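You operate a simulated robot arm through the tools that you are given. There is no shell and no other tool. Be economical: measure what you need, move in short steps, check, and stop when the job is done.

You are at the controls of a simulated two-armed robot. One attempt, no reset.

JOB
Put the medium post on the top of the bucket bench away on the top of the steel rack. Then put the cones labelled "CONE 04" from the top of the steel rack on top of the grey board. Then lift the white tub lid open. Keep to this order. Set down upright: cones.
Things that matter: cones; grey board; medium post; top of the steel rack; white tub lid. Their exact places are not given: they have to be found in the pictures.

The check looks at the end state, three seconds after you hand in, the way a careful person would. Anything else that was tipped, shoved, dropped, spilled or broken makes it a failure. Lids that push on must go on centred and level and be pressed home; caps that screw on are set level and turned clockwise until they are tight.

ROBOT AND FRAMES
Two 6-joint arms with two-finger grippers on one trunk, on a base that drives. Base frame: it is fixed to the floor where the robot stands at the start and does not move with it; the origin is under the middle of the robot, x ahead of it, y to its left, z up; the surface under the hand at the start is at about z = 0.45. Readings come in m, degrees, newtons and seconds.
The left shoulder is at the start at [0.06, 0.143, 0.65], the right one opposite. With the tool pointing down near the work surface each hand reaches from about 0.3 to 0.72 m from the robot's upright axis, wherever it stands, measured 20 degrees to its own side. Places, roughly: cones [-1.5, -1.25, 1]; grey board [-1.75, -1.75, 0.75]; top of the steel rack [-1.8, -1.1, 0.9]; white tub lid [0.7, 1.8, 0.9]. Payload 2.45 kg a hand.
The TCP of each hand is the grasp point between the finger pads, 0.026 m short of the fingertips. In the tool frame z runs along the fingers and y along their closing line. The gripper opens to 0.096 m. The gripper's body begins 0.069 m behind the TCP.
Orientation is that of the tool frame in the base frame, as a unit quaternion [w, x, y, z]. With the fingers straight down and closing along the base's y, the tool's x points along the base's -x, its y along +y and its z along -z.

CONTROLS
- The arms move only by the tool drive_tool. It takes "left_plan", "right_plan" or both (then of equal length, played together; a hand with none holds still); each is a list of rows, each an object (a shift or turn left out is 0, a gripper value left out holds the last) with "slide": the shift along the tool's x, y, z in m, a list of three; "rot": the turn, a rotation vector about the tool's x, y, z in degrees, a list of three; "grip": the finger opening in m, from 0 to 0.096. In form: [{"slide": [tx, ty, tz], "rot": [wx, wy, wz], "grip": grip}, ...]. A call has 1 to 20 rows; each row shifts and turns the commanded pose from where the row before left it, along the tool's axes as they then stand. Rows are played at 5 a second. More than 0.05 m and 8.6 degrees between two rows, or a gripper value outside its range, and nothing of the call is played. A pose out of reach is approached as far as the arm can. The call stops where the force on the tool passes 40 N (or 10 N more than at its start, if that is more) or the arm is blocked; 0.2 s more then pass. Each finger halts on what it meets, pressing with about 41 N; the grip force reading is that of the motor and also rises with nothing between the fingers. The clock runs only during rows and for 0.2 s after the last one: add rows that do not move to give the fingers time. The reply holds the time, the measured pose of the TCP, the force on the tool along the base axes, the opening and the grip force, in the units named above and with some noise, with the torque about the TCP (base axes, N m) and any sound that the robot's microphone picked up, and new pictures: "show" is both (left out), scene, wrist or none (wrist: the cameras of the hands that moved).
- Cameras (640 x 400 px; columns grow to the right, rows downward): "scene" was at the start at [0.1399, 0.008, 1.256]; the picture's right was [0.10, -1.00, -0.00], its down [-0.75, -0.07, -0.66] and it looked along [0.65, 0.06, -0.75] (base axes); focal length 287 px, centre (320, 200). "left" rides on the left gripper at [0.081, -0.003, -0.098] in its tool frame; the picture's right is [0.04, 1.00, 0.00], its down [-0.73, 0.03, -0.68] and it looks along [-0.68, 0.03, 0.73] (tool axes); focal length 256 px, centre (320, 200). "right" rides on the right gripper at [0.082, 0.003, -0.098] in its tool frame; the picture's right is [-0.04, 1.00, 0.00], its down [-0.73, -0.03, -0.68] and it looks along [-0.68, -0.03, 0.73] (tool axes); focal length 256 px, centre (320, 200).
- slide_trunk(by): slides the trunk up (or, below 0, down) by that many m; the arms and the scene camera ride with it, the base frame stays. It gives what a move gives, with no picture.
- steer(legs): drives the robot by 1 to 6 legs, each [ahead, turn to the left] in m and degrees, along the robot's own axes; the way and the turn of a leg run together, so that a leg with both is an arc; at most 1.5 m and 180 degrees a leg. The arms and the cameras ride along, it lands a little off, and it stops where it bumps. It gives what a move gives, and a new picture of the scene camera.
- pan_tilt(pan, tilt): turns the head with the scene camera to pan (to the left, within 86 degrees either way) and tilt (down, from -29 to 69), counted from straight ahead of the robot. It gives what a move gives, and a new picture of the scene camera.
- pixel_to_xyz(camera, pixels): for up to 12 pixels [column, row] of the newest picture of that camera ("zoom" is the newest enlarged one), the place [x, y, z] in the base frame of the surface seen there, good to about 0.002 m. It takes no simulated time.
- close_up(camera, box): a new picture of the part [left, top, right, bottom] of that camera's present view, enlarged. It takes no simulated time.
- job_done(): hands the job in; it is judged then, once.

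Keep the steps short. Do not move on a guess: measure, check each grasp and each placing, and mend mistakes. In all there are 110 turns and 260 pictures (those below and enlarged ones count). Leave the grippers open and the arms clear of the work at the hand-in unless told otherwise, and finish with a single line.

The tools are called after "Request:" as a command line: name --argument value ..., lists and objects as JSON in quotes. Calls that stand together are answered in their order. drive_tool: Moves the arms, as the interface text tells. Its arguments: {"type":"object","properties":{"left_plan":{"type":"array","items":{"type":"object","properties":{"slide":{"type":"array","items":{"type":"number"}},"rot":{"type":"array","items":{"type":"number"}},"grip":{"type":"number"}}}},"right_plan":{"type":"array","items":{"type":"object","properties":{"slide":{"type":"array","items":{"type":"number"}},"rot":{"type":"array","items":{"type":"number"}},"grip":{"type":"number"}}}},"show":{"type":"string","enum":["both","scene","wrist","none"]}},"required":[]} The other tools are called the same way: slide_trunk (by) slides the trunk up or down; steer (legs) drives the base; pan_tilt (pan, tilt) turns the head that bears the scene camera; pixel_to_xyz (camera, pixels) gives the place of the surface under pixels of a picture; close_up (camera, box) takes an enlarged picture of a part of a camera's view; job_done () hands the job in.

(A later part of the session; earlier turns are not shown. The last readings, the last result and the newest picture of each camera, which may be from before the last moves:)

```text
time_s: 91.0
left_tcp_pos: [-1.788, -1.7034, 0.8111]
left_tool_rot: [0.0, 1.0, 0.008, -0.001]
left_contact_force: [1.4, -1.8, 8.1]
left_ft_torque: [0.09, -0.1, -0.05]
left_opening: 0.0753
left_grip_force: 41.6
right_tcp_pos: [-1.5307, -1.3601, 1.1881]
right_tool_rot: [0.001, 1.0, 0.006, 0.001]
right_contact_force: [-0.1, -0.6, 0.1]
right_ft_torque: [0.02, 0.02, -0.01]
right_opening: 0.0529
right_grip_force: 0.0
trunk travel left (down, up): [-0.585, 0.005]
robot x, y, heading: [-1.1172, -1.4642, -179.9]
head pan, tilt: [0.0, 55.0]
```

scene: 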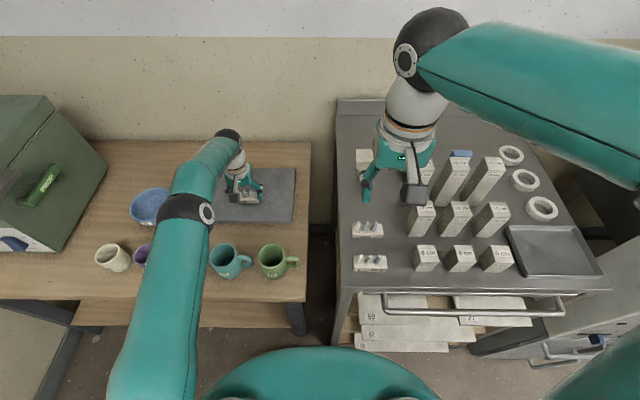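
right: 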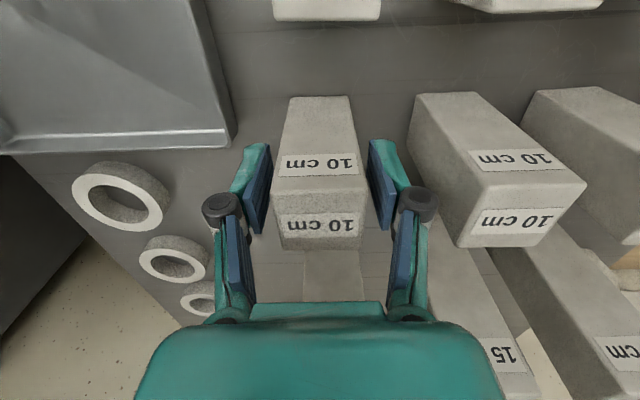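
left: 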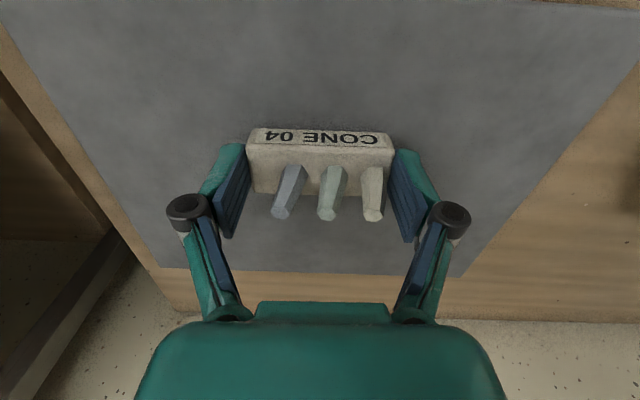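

Contact at 8 N. Open and lift.

Request:
drive_tool --left_plan '[{"grip": 0.085}, {"grip": 0.096}, {}, {"slide": [0, 0, -0.03]}, {"slide": [0, 0, -0.04]}, {"slide": [0, 0, -0.04]}, {}]'

Request:
close_up --camera "left" --box '[180, 30, 500, 230]'

```text
time_s: 92.6
left_tcp_pos: [-1.7872, -1.703, 0.9195]
left_tool_rot: [-0.001, 1.0, 0.008, 0.001]
left_contact_force: [-0.5, 0.7, -0.3]
left_ft_torque: [-0.05, -0.02, -0.02]
left_opening: 0.0961
left_grip_force: 0.0
right_tcp_pos: [-1.5324, -1.3597, 1.1868]
right_tool_rot: [0.001, 1.0, 0.006, 0.001]
right_contact_force: [-0.5, -0.6, 0.3]
right_ft_torque: [0.02, 0.03, -0.04]
right_opening: 0.0532
right_grip_force: 0.1
trunk travel left (down, up): [-0.585, 0.005]
robot x, y, heading: [-1.1156, -1.4641, -179.6]
head pan, tilt: [0.0, 55.0]
```

scene: 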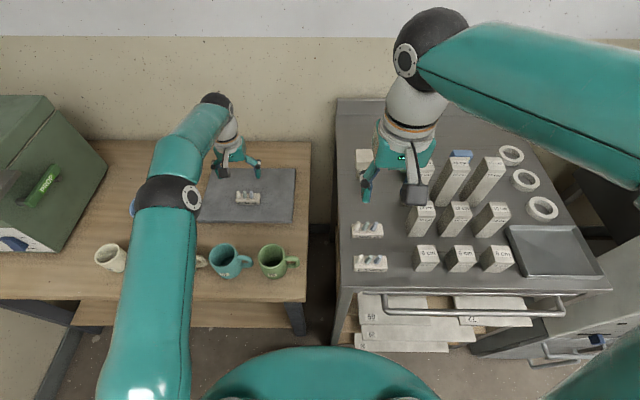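
left: 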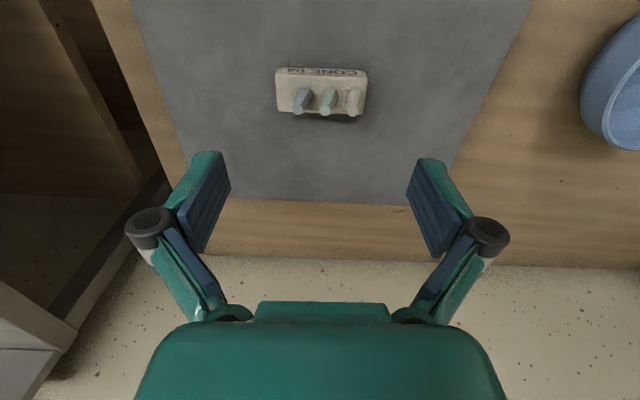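

```text
2.00 times, centred on (340, 130) of left
```

zoom: 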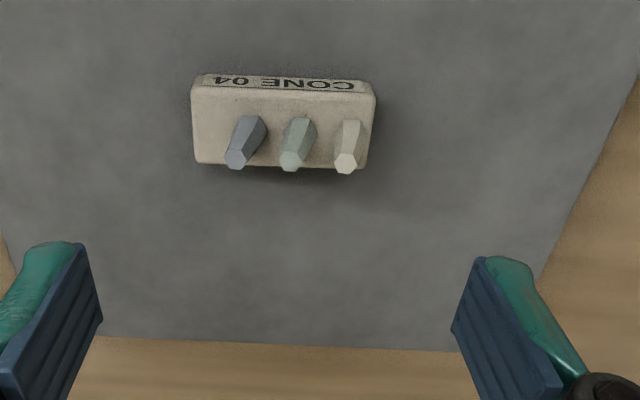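

CONE 04 stands upright on the board. Raise and retract the left hand, then back away.

Request:
drive_tool --left_plan '[{"slide": [0.03, 0, -0.04]}, {"slide": [0.03, 0, -0.04]}, {"slide": [0.03, 0, -0.04]}, {"slide": [0.03, 0, -0.04]}, {"slide": [0.04, 0, -0.03]}, {"slide": [0.045, 0, -0.02]}, {"slide": [0.045, 0, 0]}]' --show "none"

Request:
steer --legs '[[-0.65, 0]]'

Request:
close_up --camera "scene" --box '[160, 0, 600, 220]'

```text
time_s: 94.2
left_tcp_pos: [-1.5349, -1.6978, 1.1305]
left_tool_rot: [0.0, 1.0, 0.008, 0.0]
left_contact_force: [-0.7, 0.7, 0.0]
left_ft_torque: [0.0, 0.03, 0.04]
left_opening: 0.0959
left_grip_force: 0.0
right_tcp_pos: [-1.5288, -1.359, 1.1877]
right_tool_rot: [0.001, 1.0, 0.006, 0.0]
right_contact_force: [0.0, -0.2, -0.3]
right_ft_torque: [0.0, 0.03, 0.0]
right_opening: 0.0529
right_grip_force: 0.0
trunk travel left (down, up): [-0.585, 0.005]
robot x, y, heading: [-1.1185, -1.4657, -179.8]
head pan, tilt: [0.0, 55.0]
```

```text
time_s: 97.8
left_tcp_pos: [-0.9037, -1.6947, 1.1304]
left_tool_rot: [0.0, 1.0, -0.002, 0.0]
left_contact_force: [0.2, -0.4, 1.0]
left_ft_torque: [-0.04, 0.05, 0.0]
left_opening: 0.0958
left_grip_force: 0.1
right_tcp_pos: [-0.8921, -1.3542, 1.1863]
right_tool_rot: [0.0, 1.0, -0.003, 0.001]
right_contact_force: [1.6, -0.2, 0.2]
right_ft_torque: [0.0, 0.03, 0.0]
right_opening: 0.053
right_grip_force: 0.2
trunk travel left (down, up): [-0.585, 0.005]
robot x, y, heading: [-0.4785, -1.4673, 179.1]
head pan, tilt: [0.0, 55.0]
```

scene: 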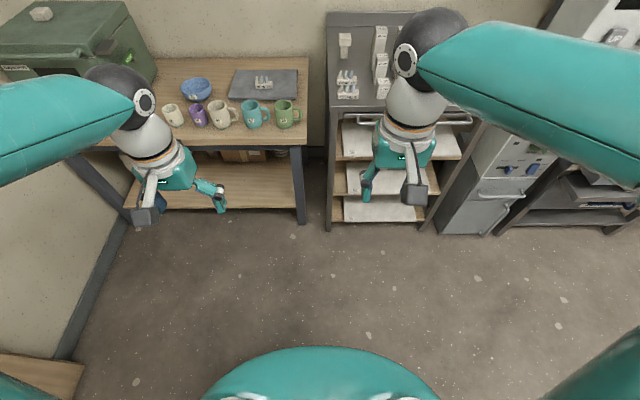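

```text
1.45 times, centred on (380, 110) of scene
```

zoom: 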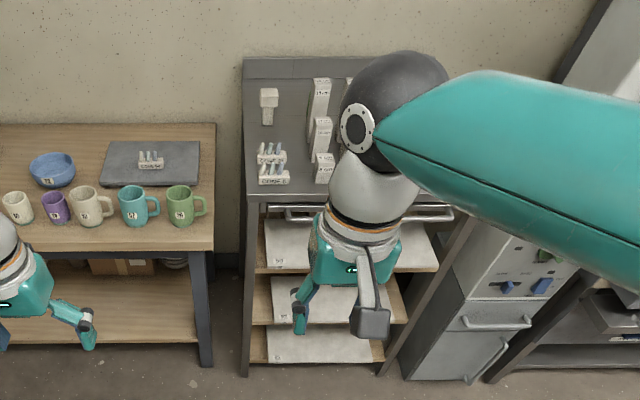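

All fine. Turn right to face along +y and view the corridor.

Request:
steer --legs '[[0, -45], [0, -44]]'

Request:
pan_tilt --pan -10 --tilt 30

```text
time_s: 102.4
left_tcp_pos: [-0.751, -1.0666, 1.1321]
left_tool_rot: [0.002, 0.744, -0.668, -0.001]
left_contact_force: [1.5, 0.4, -0.4]
left_ft_torque: [-0.04, 0.09, 0.0]
left_opening: 0.0962
left_grip_force: 0.0
right_tcp_pos: [-0.4107, -1.0406, 1.1855]
right_tool_rot: [0.003, 0.744, -0.668, 0.0]
right_contact_force: [1.1, 0.4, 0.3]
right_ft_torque: [-0.02, 0.08, 0.03]
right_opening: 0.0527
right_grip_force: 0.0
trunk travel left (down, up): [-0.585, 0.005]
robot x, y, heading: [-0.535, -1.468, 93.5]
head pan, tilt: [0.0, 55.0]
stopped in leg 2: the robot was blocked; the commanded pose is now the measured one
```

scene: 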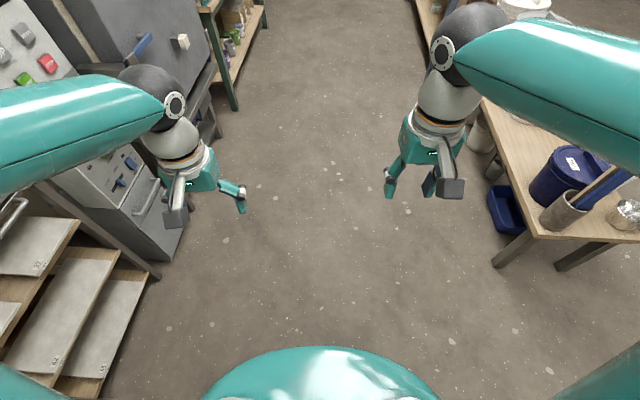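

```text
time_s: 103.3
left_tcp_pos: [-0.7535, -1.0684, 1.1312]
left_tool_rot: [0.0, 0.744, -0.668, 0.0]
left_contact_force: [0.2, 0.6, -0.1]
left_ft_torque: [-0.01, -0.05, 0.02]
left_opening: 0.0959
left_grip_force: 0.1
right_tcp_pos: [-0.4137, -1.0414, 1.1882]
right_tool_rot: [0.001, 0.743, -0.669, 0.0]
right_contact_force: [-0.4, -0.1, 0.0]
right_ft_torque: [-0.01, -0.01, -0.03]
right_opening: 0.053
right_grip_force: 0.1
trunk travel left (down, up): [-0.585, 0.005]
robot x, y, heading: [-0.5324, -1.4695, 93.6]
head pan, tilt: [-10.0, 30.0]
```

scene: 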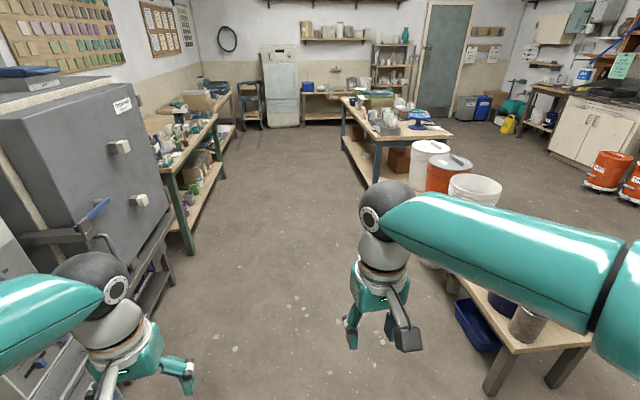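

Corridor is clear. Straighten and drive 1.5 m then another 1.5 m.

Request:
steer --legs '[[0, -5.5], [1.5, 0]]'

Request:
steer --legs '[[1.4, 0]]'

Request:
pan_tilt --pan -60 --tilt 35

```text
time_s: 111.4
left_tcp_pos: [-0.7091, 0.4405, 1.1319]
left_tool_rot: [0.0, 0.724, -0.69, 0.001]
left_contact_force: [1.1, -0.2, 0.7]
left_ft_torque: [-0.01, 0.03, 0.01]
left_opening: 0.0961
left_grip_force: 0.0
right_tcp_pos: [-0.3694, 0.4475, 1.1882]
right_tool_rot: [0.002, 0.724, -0.689, 0.0]
right_contact_force: [-1.0, 0.0, 0.3]
right_ft_torque: [-0.02, 0.01, 0.02]
right_opening: 0.0534
right_grip_force: 0.0
trunk travel left (down, up): [-0.585, 0.005]
robot x, y, heading: [-0.5118, 0.0252, 90.2]
head pan, tilt: [-10.0, 30.0]
```

scene: 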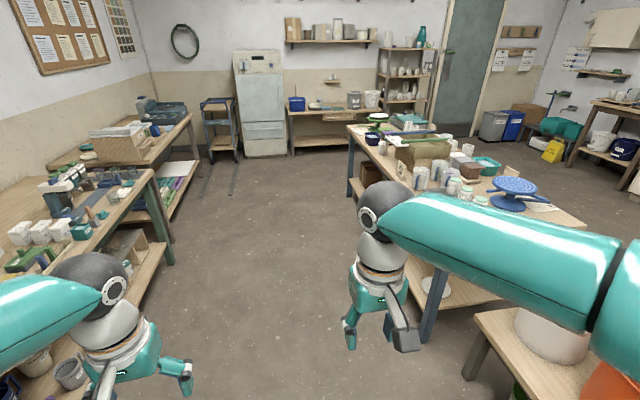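

```text
time_s: 118.7
left_tcp_pos: [-0.7167, 1.8823, 1.1311]
left_tool_rot: [0.001, 0.724, -0.689, 0.0]
left_contact_force: [0.4, 1.3, 0.8]
left_ft_torque: [-0.01, -0.02, 0.01]
left_opening: 0.0959
left_grip_force: 0.0
right_tcp_pos: [-0.3766, 1.8899, 1.188]
right_tool_rot: [0.002, 0.725, -0.689, 0.0]
right_contact_force: [-0.2, 0.4, -0.3]
right_ft_torque: [0.02, 0.02, 0.0]
right_opening: 0.053
right_grip_force: 0.0
trunk travel left (down, up): [-0.585, 0.005]
robot x, y, heading: [-0.52, 1.4683, 90.4]
head pan, tilt: [-10.0, 30.0]
```

scene: 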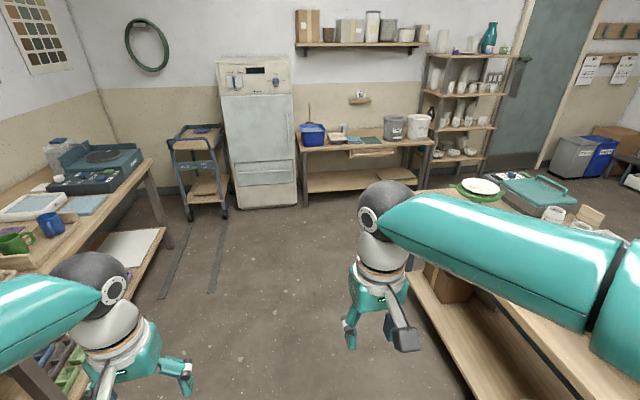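

```text
time_s: 119.8
left_tcp_pos: [-0.7161, 1.8825, 1.1325]
left_tool_rot: [0.002, 0.725, -0.689, 0.001]
left_contact_force: [-0.1, 0.0, 0.2]
left_ft_torque: [0.02, 0.0, 0.02]
left_opening: 0.096
left_grip_force: 0.0
right_tcp_pos: [-0.3783, 1.8888, 1.1886]
right_tool_rot: [0.002, 0.724, -0.69, 0.0]
right_contact_force: [1.1, -0.2, 0.4]
right_ft_torque: [0.01, 0.0, 0.02]
right_opening: 0.0529
right_grip_force: 0.1
trunk travel left (down, up): [-0.585, 0.005]
robot x, y, heading: [-0.5189, 1.4669, 90.4]
head pan, tilt: [-60.0, 35.0]
```

scene: 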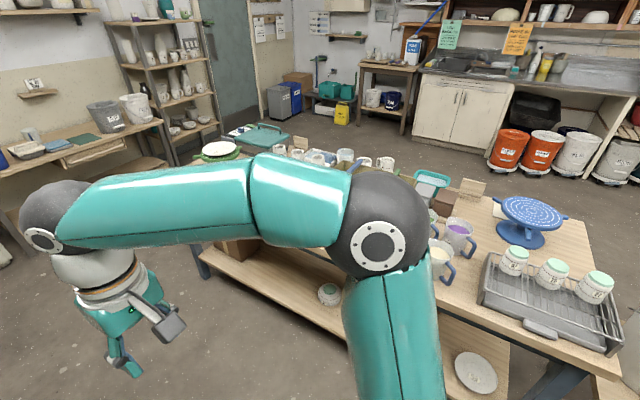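

Drive 0.3 m further and turn right to face the table.

Request:
steer --legs '[[0.3, 0], [0, -45], [0, -44]]'

Request:
pan_tilt --pan 0 --tilt 35

```text
time_s: 126.2
left_tcp_pos: [-0.1182, 1.9943, 1.132]
left_tool_rot: [0.0, -0.071, 0.997, 0.002]
left_contact_force: [-0.4, -0.2, -0.2]
left_ft_torque: [0.1, 0.03, -0.01]
left_opening: 0.0958
left_grip_force: 0.0
right_tcp_pos: [-0.0792, 1.6577, 1.1899]
right_tool_rot: [-0.002, -0.071, 0.997, 0.002]
right_contact_force: [0.1, -0.8, 0.0]
right_ft_torque: [0.09, 0.05, -0.02]
right_opening: 0.0529
right_grip_force: 0.0
trunk travel left (down, up): [-0.585, 0.005]
robot x, y, heading: [-0.5201, 1.8191, 3.8]
head pan, tilt: [-60.0, 35.0]
stopped in leg 3: the robot was blocked; the commanded pose is now the measured one
```

scene: 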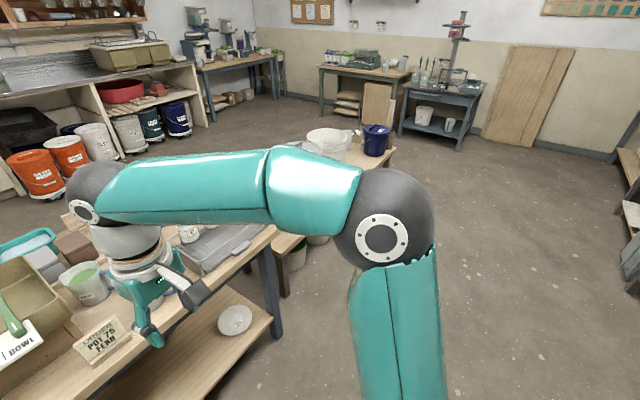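

```text
time_s: 127.5
left_tcp_pos: [-0.1206, 1.9973, 1.1332]
left_tool_rot: [0.001, -0.072, 0.997, 0.001]
left_contact_force: [0.1, 0.6, -0.2]
left_ft_torque: [0.01, -0.01, 0.0]
left_opening: 0.0963
left_grip_force: 0.1
right_tcp_pos: [-0.0807, 1.6604, 1.1907]
right_tool_rot: [0.0, -0.071, 0.997, 0.001]
right_contact_force: [-0.3, -0.6, -1.1]
right_ft_torque: [0.01, -0.02, 0.0]
right_opening: 0.0531
right_grip_force: 0.1
trunk travel left (down, up): [-0.585, 0.005]
robot x, y, heading: [-0.5241, 1.8188, 3.9]
head pan, tilt: [0.0, 35.0]
```

scene: 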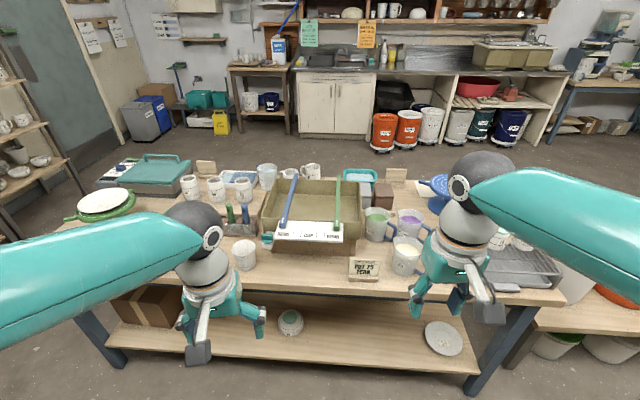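

Request:
close_up --camera "scene" --box '[220, 155, 460, 300]'

Request:
close_up --camera "scene" --box '[60, 140, 280, 280]'

Request:
pixel_to_xyz --camera "scene" --pixels '[[310, 230], [290, 205], [337, 205], [315, 215], [315, 185], [265, 185], [360, 190], [315, 250], [270, 240], [355, 240], [105, 203], [310, 262]]'

```text
2.67 times, centred on (340, 228) of scene
```

zoom: 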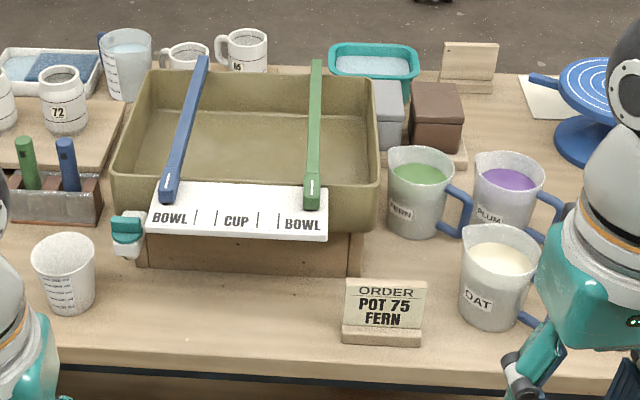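

```text
2.86 times, centred on (170, 210) of scene
```

zoom: 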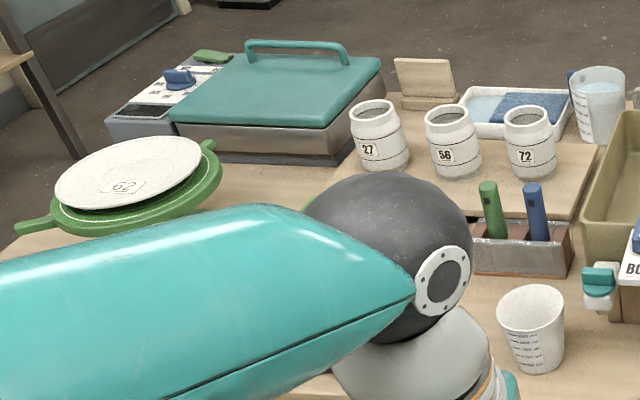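

```text
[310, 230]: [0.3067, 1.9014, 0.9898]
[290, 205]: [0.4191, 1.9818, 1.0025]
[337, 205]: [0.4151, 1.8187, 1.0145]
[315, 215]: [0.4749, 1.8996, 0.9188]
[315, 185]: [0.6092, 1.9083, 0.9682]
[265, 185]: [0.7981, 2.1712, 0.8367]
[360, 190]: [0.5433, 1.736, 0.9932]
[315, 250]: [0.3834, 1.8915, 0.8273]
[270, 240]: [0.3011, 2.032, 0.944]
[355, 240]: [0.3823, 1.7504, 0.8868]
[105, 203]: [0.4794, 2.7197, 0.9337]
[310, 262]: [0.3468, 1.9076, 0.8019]
```

Request:
close_up --camera "scene" --box '[325, 155, 425, 220]'

Request:
pixel_to_xyz --camera "scene" --pixels '[[360, 174], [345, 172], [377, 175], [365, 190], [383, 195], [396, 175], [312, 172], [267, 178]]'

```text
6.15 times, centred on (375, 188) of scene
```

zoom: 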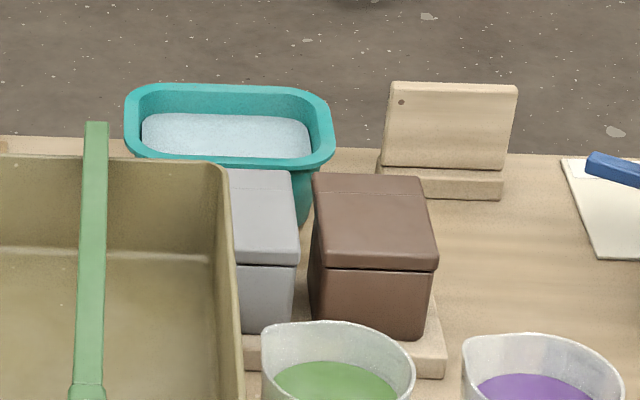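

```text
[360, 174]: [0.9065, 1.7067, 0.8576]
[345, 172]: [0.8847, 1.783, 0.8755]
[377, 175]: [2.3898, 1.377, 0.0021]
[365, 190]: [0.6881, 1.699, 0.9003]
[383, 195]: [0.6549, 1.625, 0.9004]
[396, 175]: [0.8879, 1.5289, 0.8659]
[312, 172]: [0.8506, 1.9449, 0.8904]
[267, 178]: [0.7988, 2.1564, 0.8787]
```

A white tub is likely hidden behind the olive basin beside the grey and brown lidded tubs. Measure the table front edge before moving closer.

Request:
pixel_to_xyz --camera "scene" --pixels '[[310, 291], [400, 293], [300, 345], [400, 355], [470, 380], [118, 360], [390, 210], [410, 215], [365, 190], [240, 255]]'

Request:
pan_tilt --pan 0 --tilt 50

```text
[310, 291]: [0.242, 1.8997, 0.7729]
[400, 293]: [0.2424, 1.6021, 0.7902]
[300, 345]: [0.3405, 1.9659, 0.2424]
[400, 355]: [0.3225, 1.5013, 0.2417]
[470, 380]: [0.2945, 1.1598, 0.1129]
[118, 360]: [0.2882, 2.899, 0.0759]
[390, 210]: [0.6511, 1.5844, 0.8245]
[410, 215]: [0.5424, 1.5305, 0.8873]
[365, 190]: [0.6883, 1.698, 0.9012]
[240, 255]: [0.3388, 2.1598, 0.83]
```

```text
time_s: 128.2
left_tcp_pos: [-0.1192, 1.9985, 1.1328]
left_tool_rot: [0.0, -0.073, 0.997, 0.0]
left_contact_force: [-0.3, 0.7, -0.4]
left_ft_torque: [-0.02, -0.01, 0.03]
left_opening: 0.0961
left_grip_force: 0.2
right_tcp_pos: [-0.08, 1.6607, 1.1901]
right_tool_rot: [-0.001, -0.072, 0.997, 0.0]
right_contact_force: [0.0, -0.5, -0.1]
right_ft_torque: [0.02, -0.01, -0.02]
right_opening: 0.0534
right_grip_force: 0.0
trunk travel left (down, up): [-0.585, 0.005]
robot x, y, heading: [-0.5231, 1.8152, 3.7]
head pan, tilt: [0.0, 50.0]
```

scene: 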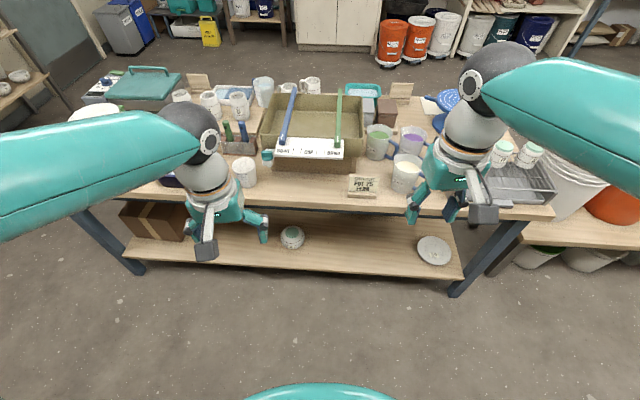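

Drive forward 0.4 m (base stays clear of the table legs at x≈0.29) and look from above.

Request:
steer --legs '[[0, -3.7], [0.4, 0]]'

Request:
close_up --camera "scene" --box '[220, 60, 460, 210]'

```text
time_s: 131.3
left_tcp_pos: [0.2968, 1.9761, 1.1333]
left_tool_rot: [0.0, -0.042, 0.999, 0.0]
left_contact_force: [0.2, -0.6, -0.3]
left_ft_torque: [-0.01, 0.03, -0.01]
left_opening: 0.0962
left_grip_force: 0.1
right_tcp_pos: [0.3129, 1.6358, 1.1906]
right_tool_rot: [-0.001, -0.041, 0.999, 0.0]
right_contact_force: [1.2, -0.6, 0.3]
right_ft_torque: [-0.03, 0.02, 0.02]
right_opening: 0.0529
right_grip_force: 0.0
trunk travel left (down, up): [-0.585, 0.005]
robot x, y, heading: [-0.1178, 1.818, 0.3]
head pan, tilt: [0.0, 50.0]
```

scene: 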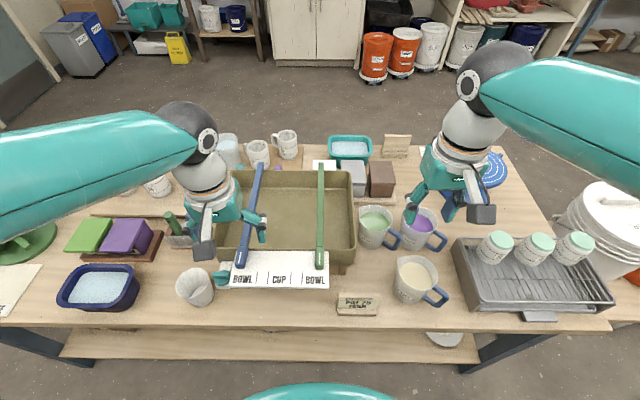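

```text
2.67 times, centred on (340, 135) of scene
```

zoom: 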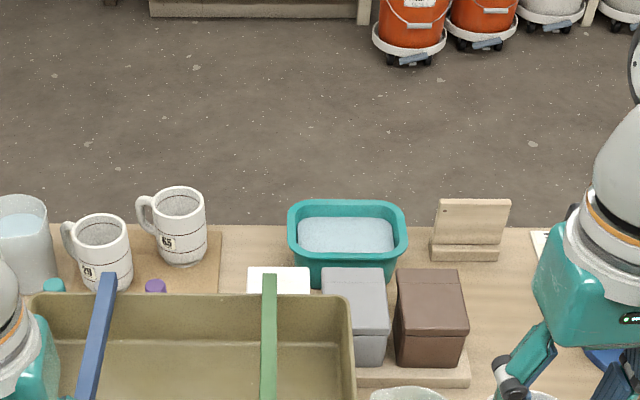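

The white lid shows at zoom (280,280), behind the basin. Measure lids and basin rim.

Request:
pixel_to_xyz --camera "zoom" --pixels '[[250, 270], [308, 270], [252, 290], [308, 291], [324, 271], [380, 270], [332, 330], [388, 330], [400, 272], [458, 272], [400, 330], [466, 328]]'

Request:
pixel_to_xyz --camera "zoom" --pixels '[[348, 302], [270, 275], [200, 296], [404, 350], [466, 355], [372, 355], [300, 240], [400, 240], [270, 330], [350, 370], [410, 325], [265, 280]]'

Request:
close_up --camera "right" --box '[0, 0, 640, 400]'

Request:
close_up --camera "left" --box '[0, 0, 640, 400]'

```text
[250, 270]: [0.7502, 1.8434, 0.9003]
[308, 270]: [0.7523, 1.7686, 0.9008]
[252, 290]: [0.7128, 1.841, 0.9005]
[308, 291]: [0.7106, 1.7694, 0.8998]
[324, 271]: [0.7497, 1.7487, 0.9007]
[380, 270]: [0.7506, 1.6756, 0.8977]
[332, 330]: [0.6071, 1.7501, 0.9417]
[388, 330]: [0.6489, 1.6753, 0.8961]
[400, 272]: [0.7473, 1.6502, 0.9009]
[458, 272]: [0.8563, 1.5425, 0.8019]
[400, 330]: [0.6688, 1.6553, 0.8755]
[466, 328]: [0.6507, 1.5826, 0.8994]
```

```text
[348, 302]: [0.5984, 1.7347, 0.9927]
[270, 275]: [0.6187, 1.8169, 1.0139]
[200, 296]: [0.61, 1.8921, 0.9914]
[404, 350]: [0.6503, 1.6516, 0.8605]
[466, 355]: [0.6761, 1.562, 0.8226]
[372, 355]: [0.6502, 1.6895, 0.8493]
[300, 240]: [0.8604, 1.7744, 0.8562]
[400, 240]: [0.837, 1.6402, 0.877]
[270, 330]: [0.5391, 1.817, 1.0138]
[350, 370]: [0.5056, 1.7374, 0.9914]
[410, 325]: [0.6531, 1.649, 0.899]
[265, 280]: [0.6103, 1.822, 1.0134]
```

```text
1.00 times, centred on (320, 200) of right (not enlarged: the box is as wide or as high as the picture)
```

zoom: 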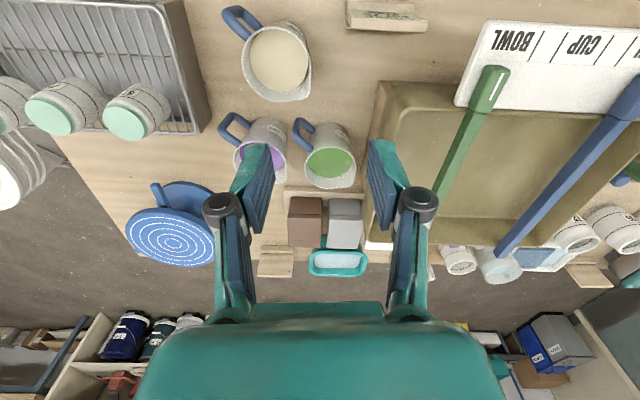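

```text
1.00 times, centred on (320, 200) of left (not enlarged: the box is as wide or as high as the picture)
```

zoom: 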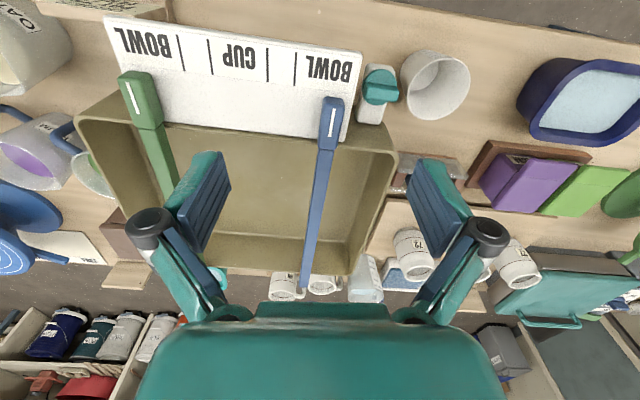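

White lid: x 0.65–0.752, y 1.769–1.843, top z 0.900, thickness ≈0.025, wedged 4 cm behind the basin rim (z 0.99). From this side the wrist camera would hit the basin, so the far side of the table is better. Back up, look for a way round.

Request:
steer --legs '[[-0.4, 0]]'

Request:
pan_tilt --pan 60 --tilt 25

```text
time_s: 133.8
left_tcp_pos: [-0.1043, 1.9731, 1.1338]
left_tool_rot: [0.0, -0.041, 0.999, 0.0]
left_contact_force: [0.7, -0.6, 0.3]
left_ft_torque: [0.04, 0.01, 0.01]
left_opening: 0.096
left_grip_force: 0.0
right_tcp_pos: [-0.0874, 1.6339, 1.1912]
right_tool_rot: [-0.001, -0.042, 0.999, 0.001]
right_contact_force: [0.1, 0.8, 0.0]
right_ft_torque: [0.0, -0.03, 0.01]
right_opening: 0.0526
right_grip_force: 0.1
trunk travel left (down, up): [-0.585, 0.005]
robot x, y, heading: [-0.5206, 1.811, 0.4]
head pan, tilt: [0.0, 50.0]
```

scene: 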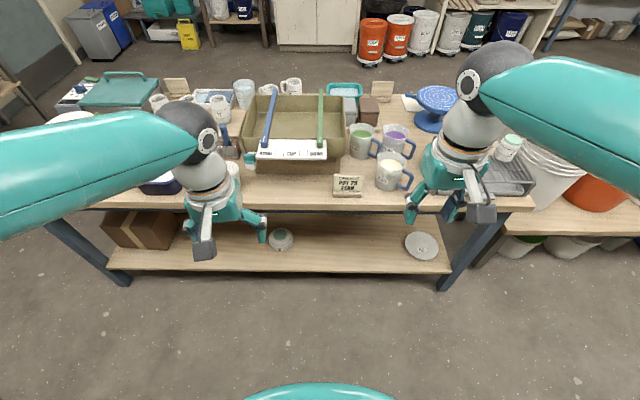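

```text
time_s: 135.1
left_tcp_pos: [-0.1047, 1.9728, 1.1338]
left_tool_rot: [0.0, -0.042, 0.999, 0.0]
left_contact_force: [0.5, -0.4, -0.4]
left_ft_torque: [-0.01, 0.02, 0.0]
left_opening: 0.096
left_grip_force: 0.0
right_tcp_pos: [-0.0869, 1.6338, 1.1901]
right_tool_rot: [-0.001, -0.042, 0.999, 0.002]
right_contact_force: [0.4, 0.0, -0.6]
right_ft_torque: [0.04, -0.01, -0.01]
right_opening: 0.0529
right_grip_force: 0.1
trunk travel left (down, up): [-0.585, 0.005]
robot x, y, heading: [-0.5144, 1.8119, 0.6]
head pan, tilt: [60.0, 25.0]
```

scene: 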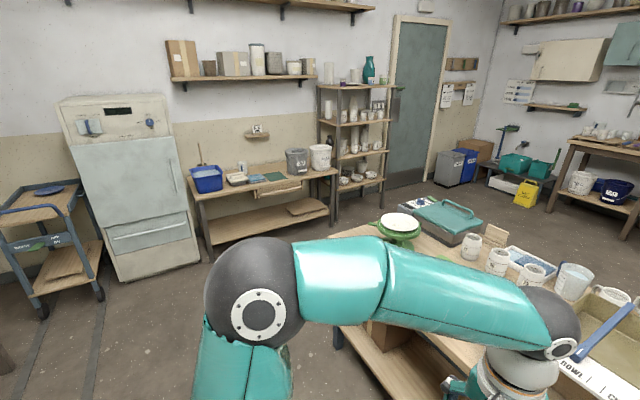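

Request:
pixel_to_xyz --camera "scene" --pixels '[[275, 250], [336, 240], [345, 215], [290, 200], [330, 245], [345, 350], [400, 185], [470, 185], [527, 207], [500, 180], [340, 228], [170, 275]]'

Request:
pan_tilt --pan 20 --tilt 25

```text
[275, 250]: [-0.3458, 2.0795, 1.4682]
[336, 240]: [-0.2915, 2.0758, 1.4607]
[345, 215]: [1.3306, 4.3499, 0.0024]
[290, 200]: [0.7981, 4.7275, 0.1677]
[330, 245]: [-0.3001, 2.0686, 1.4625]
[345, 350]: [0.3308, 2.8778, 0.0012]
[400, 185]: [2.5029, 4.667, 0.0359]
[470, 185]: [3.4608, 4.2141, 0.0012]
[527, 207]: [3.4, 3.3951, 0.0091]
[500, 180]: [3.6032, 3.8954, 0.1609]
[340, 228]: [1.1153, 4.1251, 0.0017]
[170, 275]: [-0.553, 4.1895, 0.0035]
```

```text
time_s: 136.2
left_tcp_pos: [-0.1043, 1.9729, 1.1345]
left_tool_rot: [0.0, -0.041, 0.999, 0.0]
left_contact_force: [-0.4, -0.3, 0.2]
left_ft_torque: [-0.01, 0.01, 0.02]
left_opening: 0.096
left_grip_force: 0.1
right_tcp_pos: [-0.0869, 1.6336, 1.1908]
right_tool_rot: [-0.001, -0.041, 0.999, 0.001]
right_contact_force: [-0.8, 0.0, -0.4]
right_ft_torque: [0.03, -0.01, -0.03]
right_opening: 0.053
right_grip_force: 0.1
trunk travel left (down, up): [-0.585, 0.005]
robot x, y, heading: [-0.5153, 1.8122, 0.4]
head pan, tilt: [20.0, 25.0]
```

scene: 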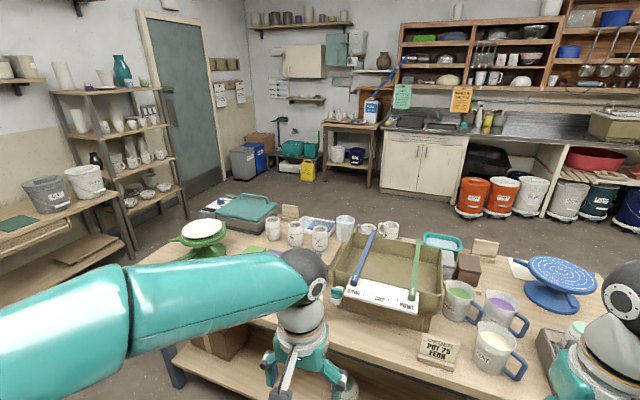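

There is a clear lane round the +y end of the table (y≈3.0 to 4.2). Drive it in stages.

Request:
steer --legs '[[0, 45], [0, 44], [1.0, 0]]'

Request:
pan_tilt --pan -40 --tilt 30

```text
time_s: 140.7
left_tcp_pos: [-0.6151, 2.2521, 1.1338]
left_tool_rot: [0.001, -0.684, 0.729, -0.001]
left_contact_force: [-0.6, -0.1, 0.2]
left_ft_torque: [0.0, -0.07, 0.03]
left_opening: 0.0959
left_grip_force: 0.0
right_tcp_pos: [-0.2767, 2.2188, 1.1917]
right_tool_rot: [-0.001, -0.683, 0.73, -0.002]
right_contact_force: [-1.0, 0.6, -0.1]
right_ft_torque: [-0.08, -0.07, -0.01]
right_opening: 0.053
right_grip_force: 0.1
trunk travel left (down, up): [-0.585, 0.005]
robot x, y, heading: [-0.4673, 1.8109, 83.8]
head pan, tilt: [20.0, 25.0]
stopped in leg 2: the robot was blocked; the commanded pose is now the measured one
```

scene: 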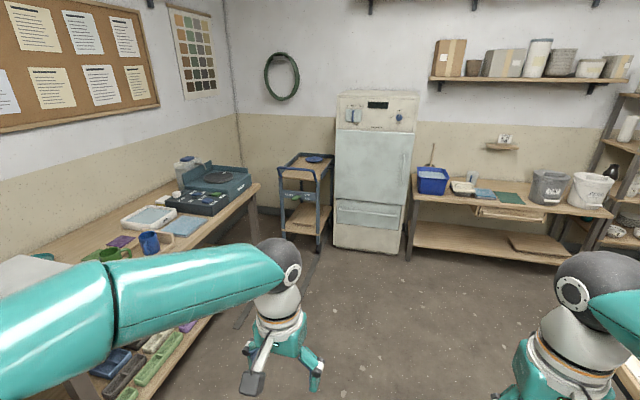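

```text
time_s: 142.0
left_tcp_pos: [-0.6111, 2.2505, 1.1353]
left_tool_rot: [0.0, -0.684, 0.729, 0.0]
left_contact_force: [0.3, 0.6, 0.1]
left_ft_torque: [0.02, -0.04, 0.02]
left_opening: 0.0962
left_grip_force: 0.1
right_tcp_pos: [-0.2726, 2.218, 1.1901]
right_tool_rot: [-0.001, -0.684, 0.73, 0.0]
right_contact_force: [0.5, -0.3, 0.0]
right_ft_torque: [0.0, 0.0, 0.04]
right_opening: 0.0529
right_grip_force: 0.0
trunk travel left (down, up): [-0.585, 0.005]
robot x, y, heading: [-0.4645, 1.8067, 83.7]
head pan, tilt: [-40.0, 30.0]
```

scene: 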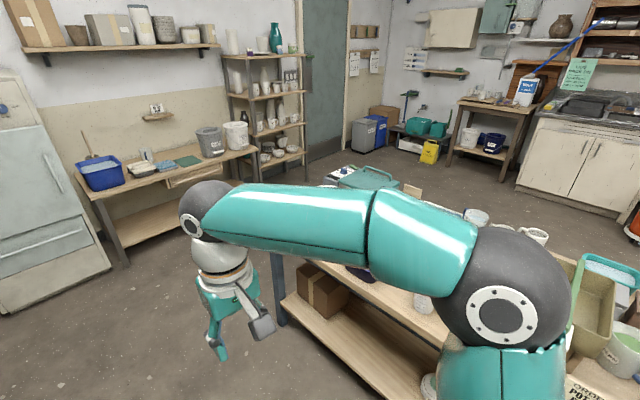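

Request:
steer --legs '[[0, 6], [1.5, 0], [0.18, 0]]'

Request:
steer --legs '[[0, -45], [0, -40]]'

```text
time_s: 151.2
left_tcp_pos: [-0.6576, 3.9084, 1.1344]
left_tool_rot: [0.001, 0.723, -0.691, 0.001]
left_contact_force: [0.6, 0.3, 0.2]
left_ft_torque: [-0.05, 0.01, 0.01]
left_opening: 0.096
left_grip_force: 0.1
right_tcp_pos: [-0.3178, 3.9141, 1.1902]
right_tool_rot: [0.002, 0.722, -0.691, 0.001]
right_contact_force: [-0.3, 1.4, 0.5]
right_ft_torque: [0.0, 0.01, -0.02]
right_opening: 0.0529
right_grip_force: 0.1
trunk travel left (down, up): [-0.585, 0.005]
robot x, y, heading: [-0.4579, 3.4853, 90.0]
head pan, tilt: [-40.0, 30.0]
```

scene: 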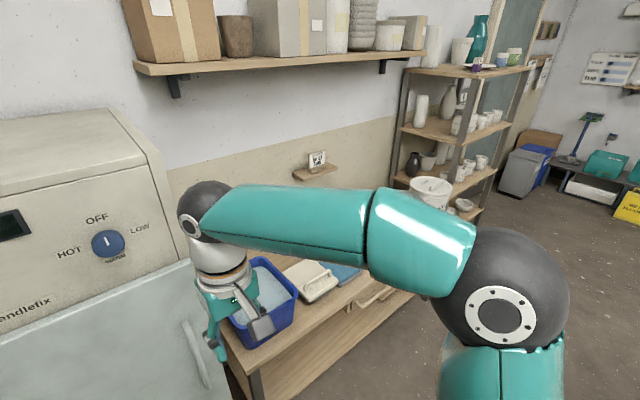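

```text
time_s: 156.0
left_tcp_pos: [-0.0588, 3.7312, 1.1374]
left_tool_rot: [-0.001, -0.086, 0.996, 0.001]
left_contact_force: [0.0, -0.4, 0.9]
left_ft_torque: [0.09, 0.04, 0.01]
left_opening: 0.0963
left_grip_force: 0.1
right_tcp_pos: [-0.0105, 3.3949, 1.1916]
right_tool_rot: [-0.002, -0.086, 0.996, 0.003]
right_contact_force: [-0.4, -1.1, -0.1]
right_ft_torque: [0.08, 0.02, -0.04]
right_opening: 0.0528
right_grip_force: 0.1
trunk travel left (down, up): [-0.585, 0.005]
robot x, y, heading: [-0.4642, 3.5428, 6.0]
head pan, tilt: [-40.0, 30.0]
stopped in leg 2: the robot was blocked; the commanded pose is now the measured one
```

scene: 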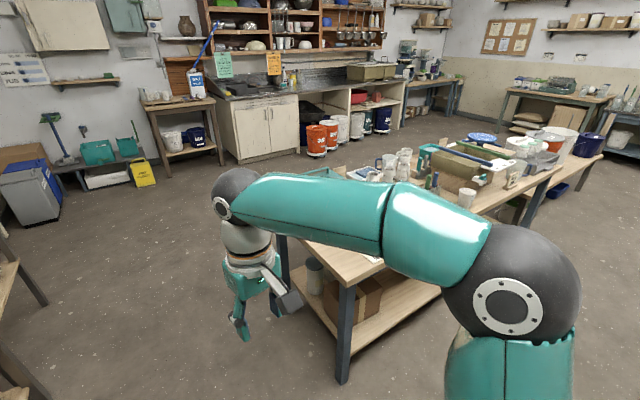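

Request:
steer --legs '[[0, -6], [1.5, 0], [0.4, 0]]'

Request:
steer --legs '[[0, -45], [0, -42]]'

```text
time_s: 166.2
left_tcp_pos: [1.8658, 3.6958, 1.1364]
left_tool_rot: [0.0, -0.039, 0.999, 0.0]
left_contact_force: [-0.5, -1.1, 0.8]
left_ft_torque: [0.0, 0.01, -0.01]
left_opening: 0.0959
left_grip_force: 0.0
right_tcp_pos: [1.8809, 3.3565, 1.1929]
right_tool_rot: [-0.002, -0.039, 0.999, 0.001]
right_contact_force: [0.3, 1.0, -0.9]
right_ft_torque: [0.0, 0.0, -0.01]
right_opening: 0.0527
right_grip_force: 0.1
trunk travel left (down, up): [-0.585, 0.005]
robot x, y, heading: [1.4458, 3.5418, 0.1]
head pan, tilt: [-40.0, 30.0]
```

scene: 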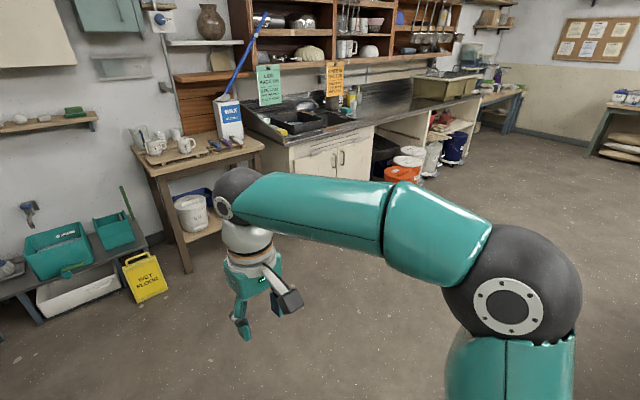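

```text
time_s: 170.8
left_tcp_pos: [1.6592, 3.1443, 1.1367]
left_tool_rot: [0.0, 0.622, 0.783, 0.003]
left_contact_force: [-0.3, -0.7, -0.5]
left_ft_torque: [0.04, -0.05, 0.02]
left_opening: 0.0961
left_grip_force: 0.0
right_tcp_pos: [1.3257, 3.0782, 1.1932]
right_tool_rot: [0.0, 0.622, 0.783, 0.003]
right_contact_force: [-1.1, -0.2, -0.2]
right_ft_torque: [0.03, -0.03, 0.01]
right_opening: 0.0529
right_grip_force: 0.1
trunk travel left (down, up): [-0.585, 0.005]
robot x, y, heading: [1.4993, 3.5459, -83.2]
head pan, tilt: [-40.0, 30.0]
stopped in leg 2: the robot was blocked; the commanded pose is now the measured one
```

scene: 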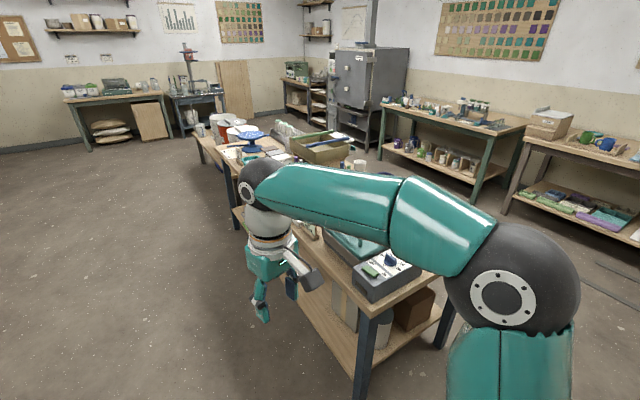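

Lane on the far side is free. Drive to y≈1.85 and turn right to face the table.

Request:
steer --legs '[[0, -6.5], [1.5, 0], [0.2, 0]]'

Request:
steer --legs '[[0, -45], [0, -45]]'

Request:
pan_tilt --pan 0 --tilt 40

```text
time_s: 180.1
left_tcp_pos: [1.6235, 1.4467, 1.137]
left_tool_rot: [-0.001, 0.664, 0.748, 0.001]
left_contact_force: [0.4, -0.5, 0.5]
left_ft_torque: [0.01, 0.03, -0.02]
left_opening: 0.096
left_grip_force: 0.1
right_tcp_pos: [1.2843, 1.417, 1.1941]
right_tool_rot: [-0.001, 0.665, 0.747, 0.002]
right_contact_force: [-0.2, -0.8, 0.8]
right_ft_torque: [0.04, 0.02, -0.02]
right_opening: 0.053
right_grip_force: 0.0
trunk travel left (down, up): [-0.585, 0.005]
robot x, y, heading: [1.5077, 1.8635, -89.5]
head pan, tilt: [-40.0, 30.0]
```

scene: 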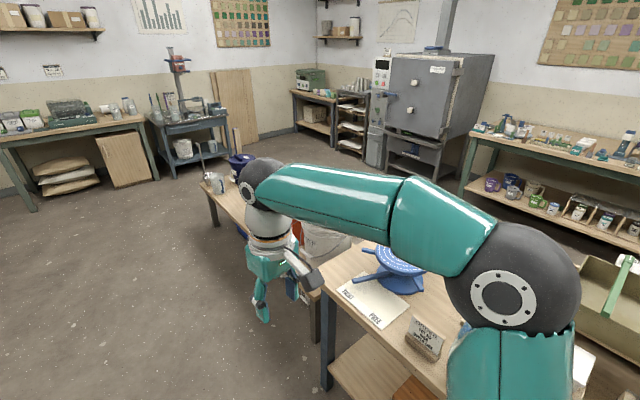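

```text
time_s: 184.6
left_tcp_pos: [1.1073, 1.6842, 1.1394]
left_tool_rot: [0.001, 0.99, 0.139, 0.002]
left_contact_force: [-0.8, 0.1, -0.2]
left_ft_torque: [-0.08, -0.05, -0.02]
left_opening: 0.096
left_grip_force: 0.0
right_tcp_pos: [1.0235, 2.0135, 1.1946]
right_tool_rot: [0.002, 0.99, 0.139, 0.001]
right_contact_force: [-0.4, 0.5, -0.1]
right_ft_torque: [-0.1, -0.04, -0.02]
right_opening: 0.0533
right_grip_force: 0.1
trunk travel left (down, up): [-0.585, 0.005]
robot x, y, heading: [1.5115, 1.8099, -172.1]
head pan, tilt: [-40.0, 30.0]
stopped in leg 2: the robot was blocked; the commanded pose is now the measured one
```

scene: 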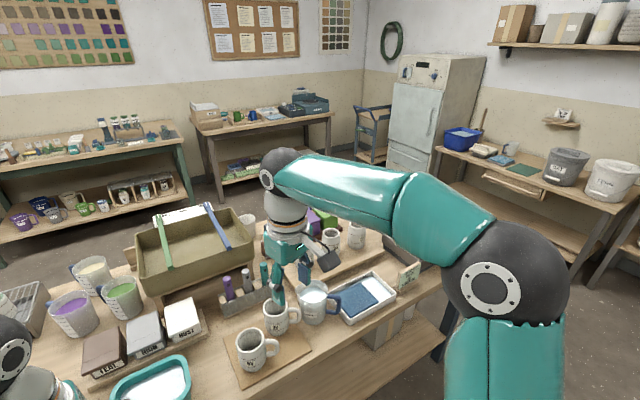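

```text
time_s: 185.7
left_tcp_pos: [1.1079, 1.6801, 1.1388]
left_tool_rot: [0.0, 0.99, 0.14, 0.001]
left_contact_force: [0.1, 0.2, -0.4]
left_ft_torque: [-0.01, 0.0, -0.03]
left_opening: 0.0959
left_grip_force: 0.2
right_tcp_pos: [1.0265, 2.0091, 1.1952]
right_tool_rot: [0.002, 0.99, 0.14, 0.001]
right_contact_force: [0.0, 0.1, -0.4]
right_ft_torque: [0.02, 0.02, -0.03]
right_opening: 0.0532
right_grip_force: 0.0
trunk travel left (down, up): [-0.585, 0.005]
robot x, y, heading: [1.513, 1.8099, -172.2]
head pan, tilt: [0.0, 40.0]
```

scene: 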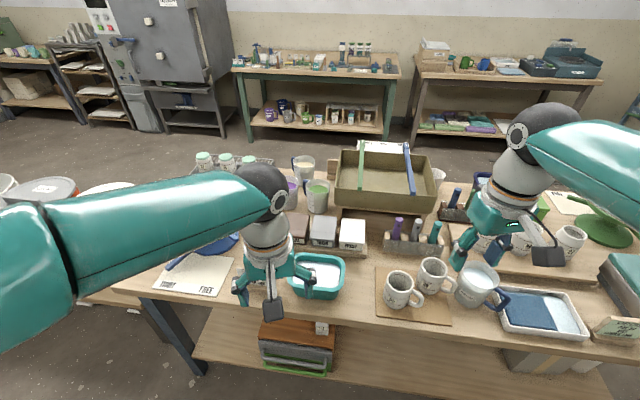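

Request:
close_up --camera "scene" --box '[280, 200, 380, 265]'

Request:
close_up --camera "left" --box '[0, 0, 640, 400]'

```text
6.15 times, centred on (330, 232) of scene
```

zoom: 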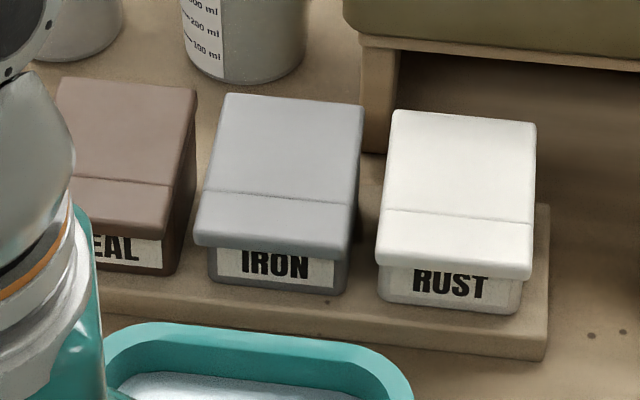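

```text
1.00 times, centred on (320, 200) of left (not enlarged: the box is as wide or as high as the picture)
```

zoom: 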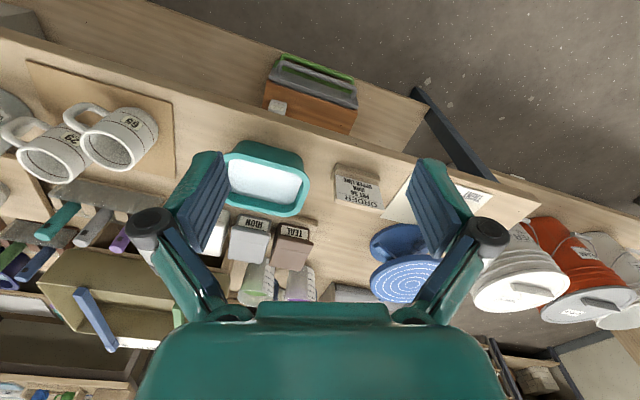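

The labels face +x (this side), the lid front overhangs toward me. Measure its profile.

Request:
pixel_to_xyz --camera "zoom" --pixels '[[395, 115], [530, 125], [460, 165], [388, 208], [532, 222], [460, 230], [380, 245], [530, 262], [455, 260], [455, 272], [450, 305], [535, 245]]'

Request:
pixel_to_xyz --camera "zoom" --pixels '[[350, 200], [350, 240], [300, 270], [545, 340], [545, 220], [345, 255], [520, 290], [384, 280], [380, 170], [540, 170], [400, 60], [372, 120]]'

```text
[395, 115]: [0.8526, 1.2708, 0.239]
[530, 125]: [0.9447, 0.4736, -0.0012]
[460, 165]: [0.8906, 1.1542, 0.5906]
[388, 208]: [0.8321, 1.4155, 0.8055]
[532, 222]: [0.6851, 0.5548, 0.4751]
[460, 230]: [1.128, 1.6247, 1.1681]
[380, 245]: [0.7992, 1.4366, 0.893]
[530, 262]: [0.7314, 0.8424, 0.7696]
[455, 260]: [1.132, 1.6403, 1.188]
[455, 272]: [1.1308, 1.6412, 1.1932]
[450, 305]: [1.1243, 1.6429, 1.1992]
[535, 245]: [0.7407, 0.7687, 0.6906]
```

```text
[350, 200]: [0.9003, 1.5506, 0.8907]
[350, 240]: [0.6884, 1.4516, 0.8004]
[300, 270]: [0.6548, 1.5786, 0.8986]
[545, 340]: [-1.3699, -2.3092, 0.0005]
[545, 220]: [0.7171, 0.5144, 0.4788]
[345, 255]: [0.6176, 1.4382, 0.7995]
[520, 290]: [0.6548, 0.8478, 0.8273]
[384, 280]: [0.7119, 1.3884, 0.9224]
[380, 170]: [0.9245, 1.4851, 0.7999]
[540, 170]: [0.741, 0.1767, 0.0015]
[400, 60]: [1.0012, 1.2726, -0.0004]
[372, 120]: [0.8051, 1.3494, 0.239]
```

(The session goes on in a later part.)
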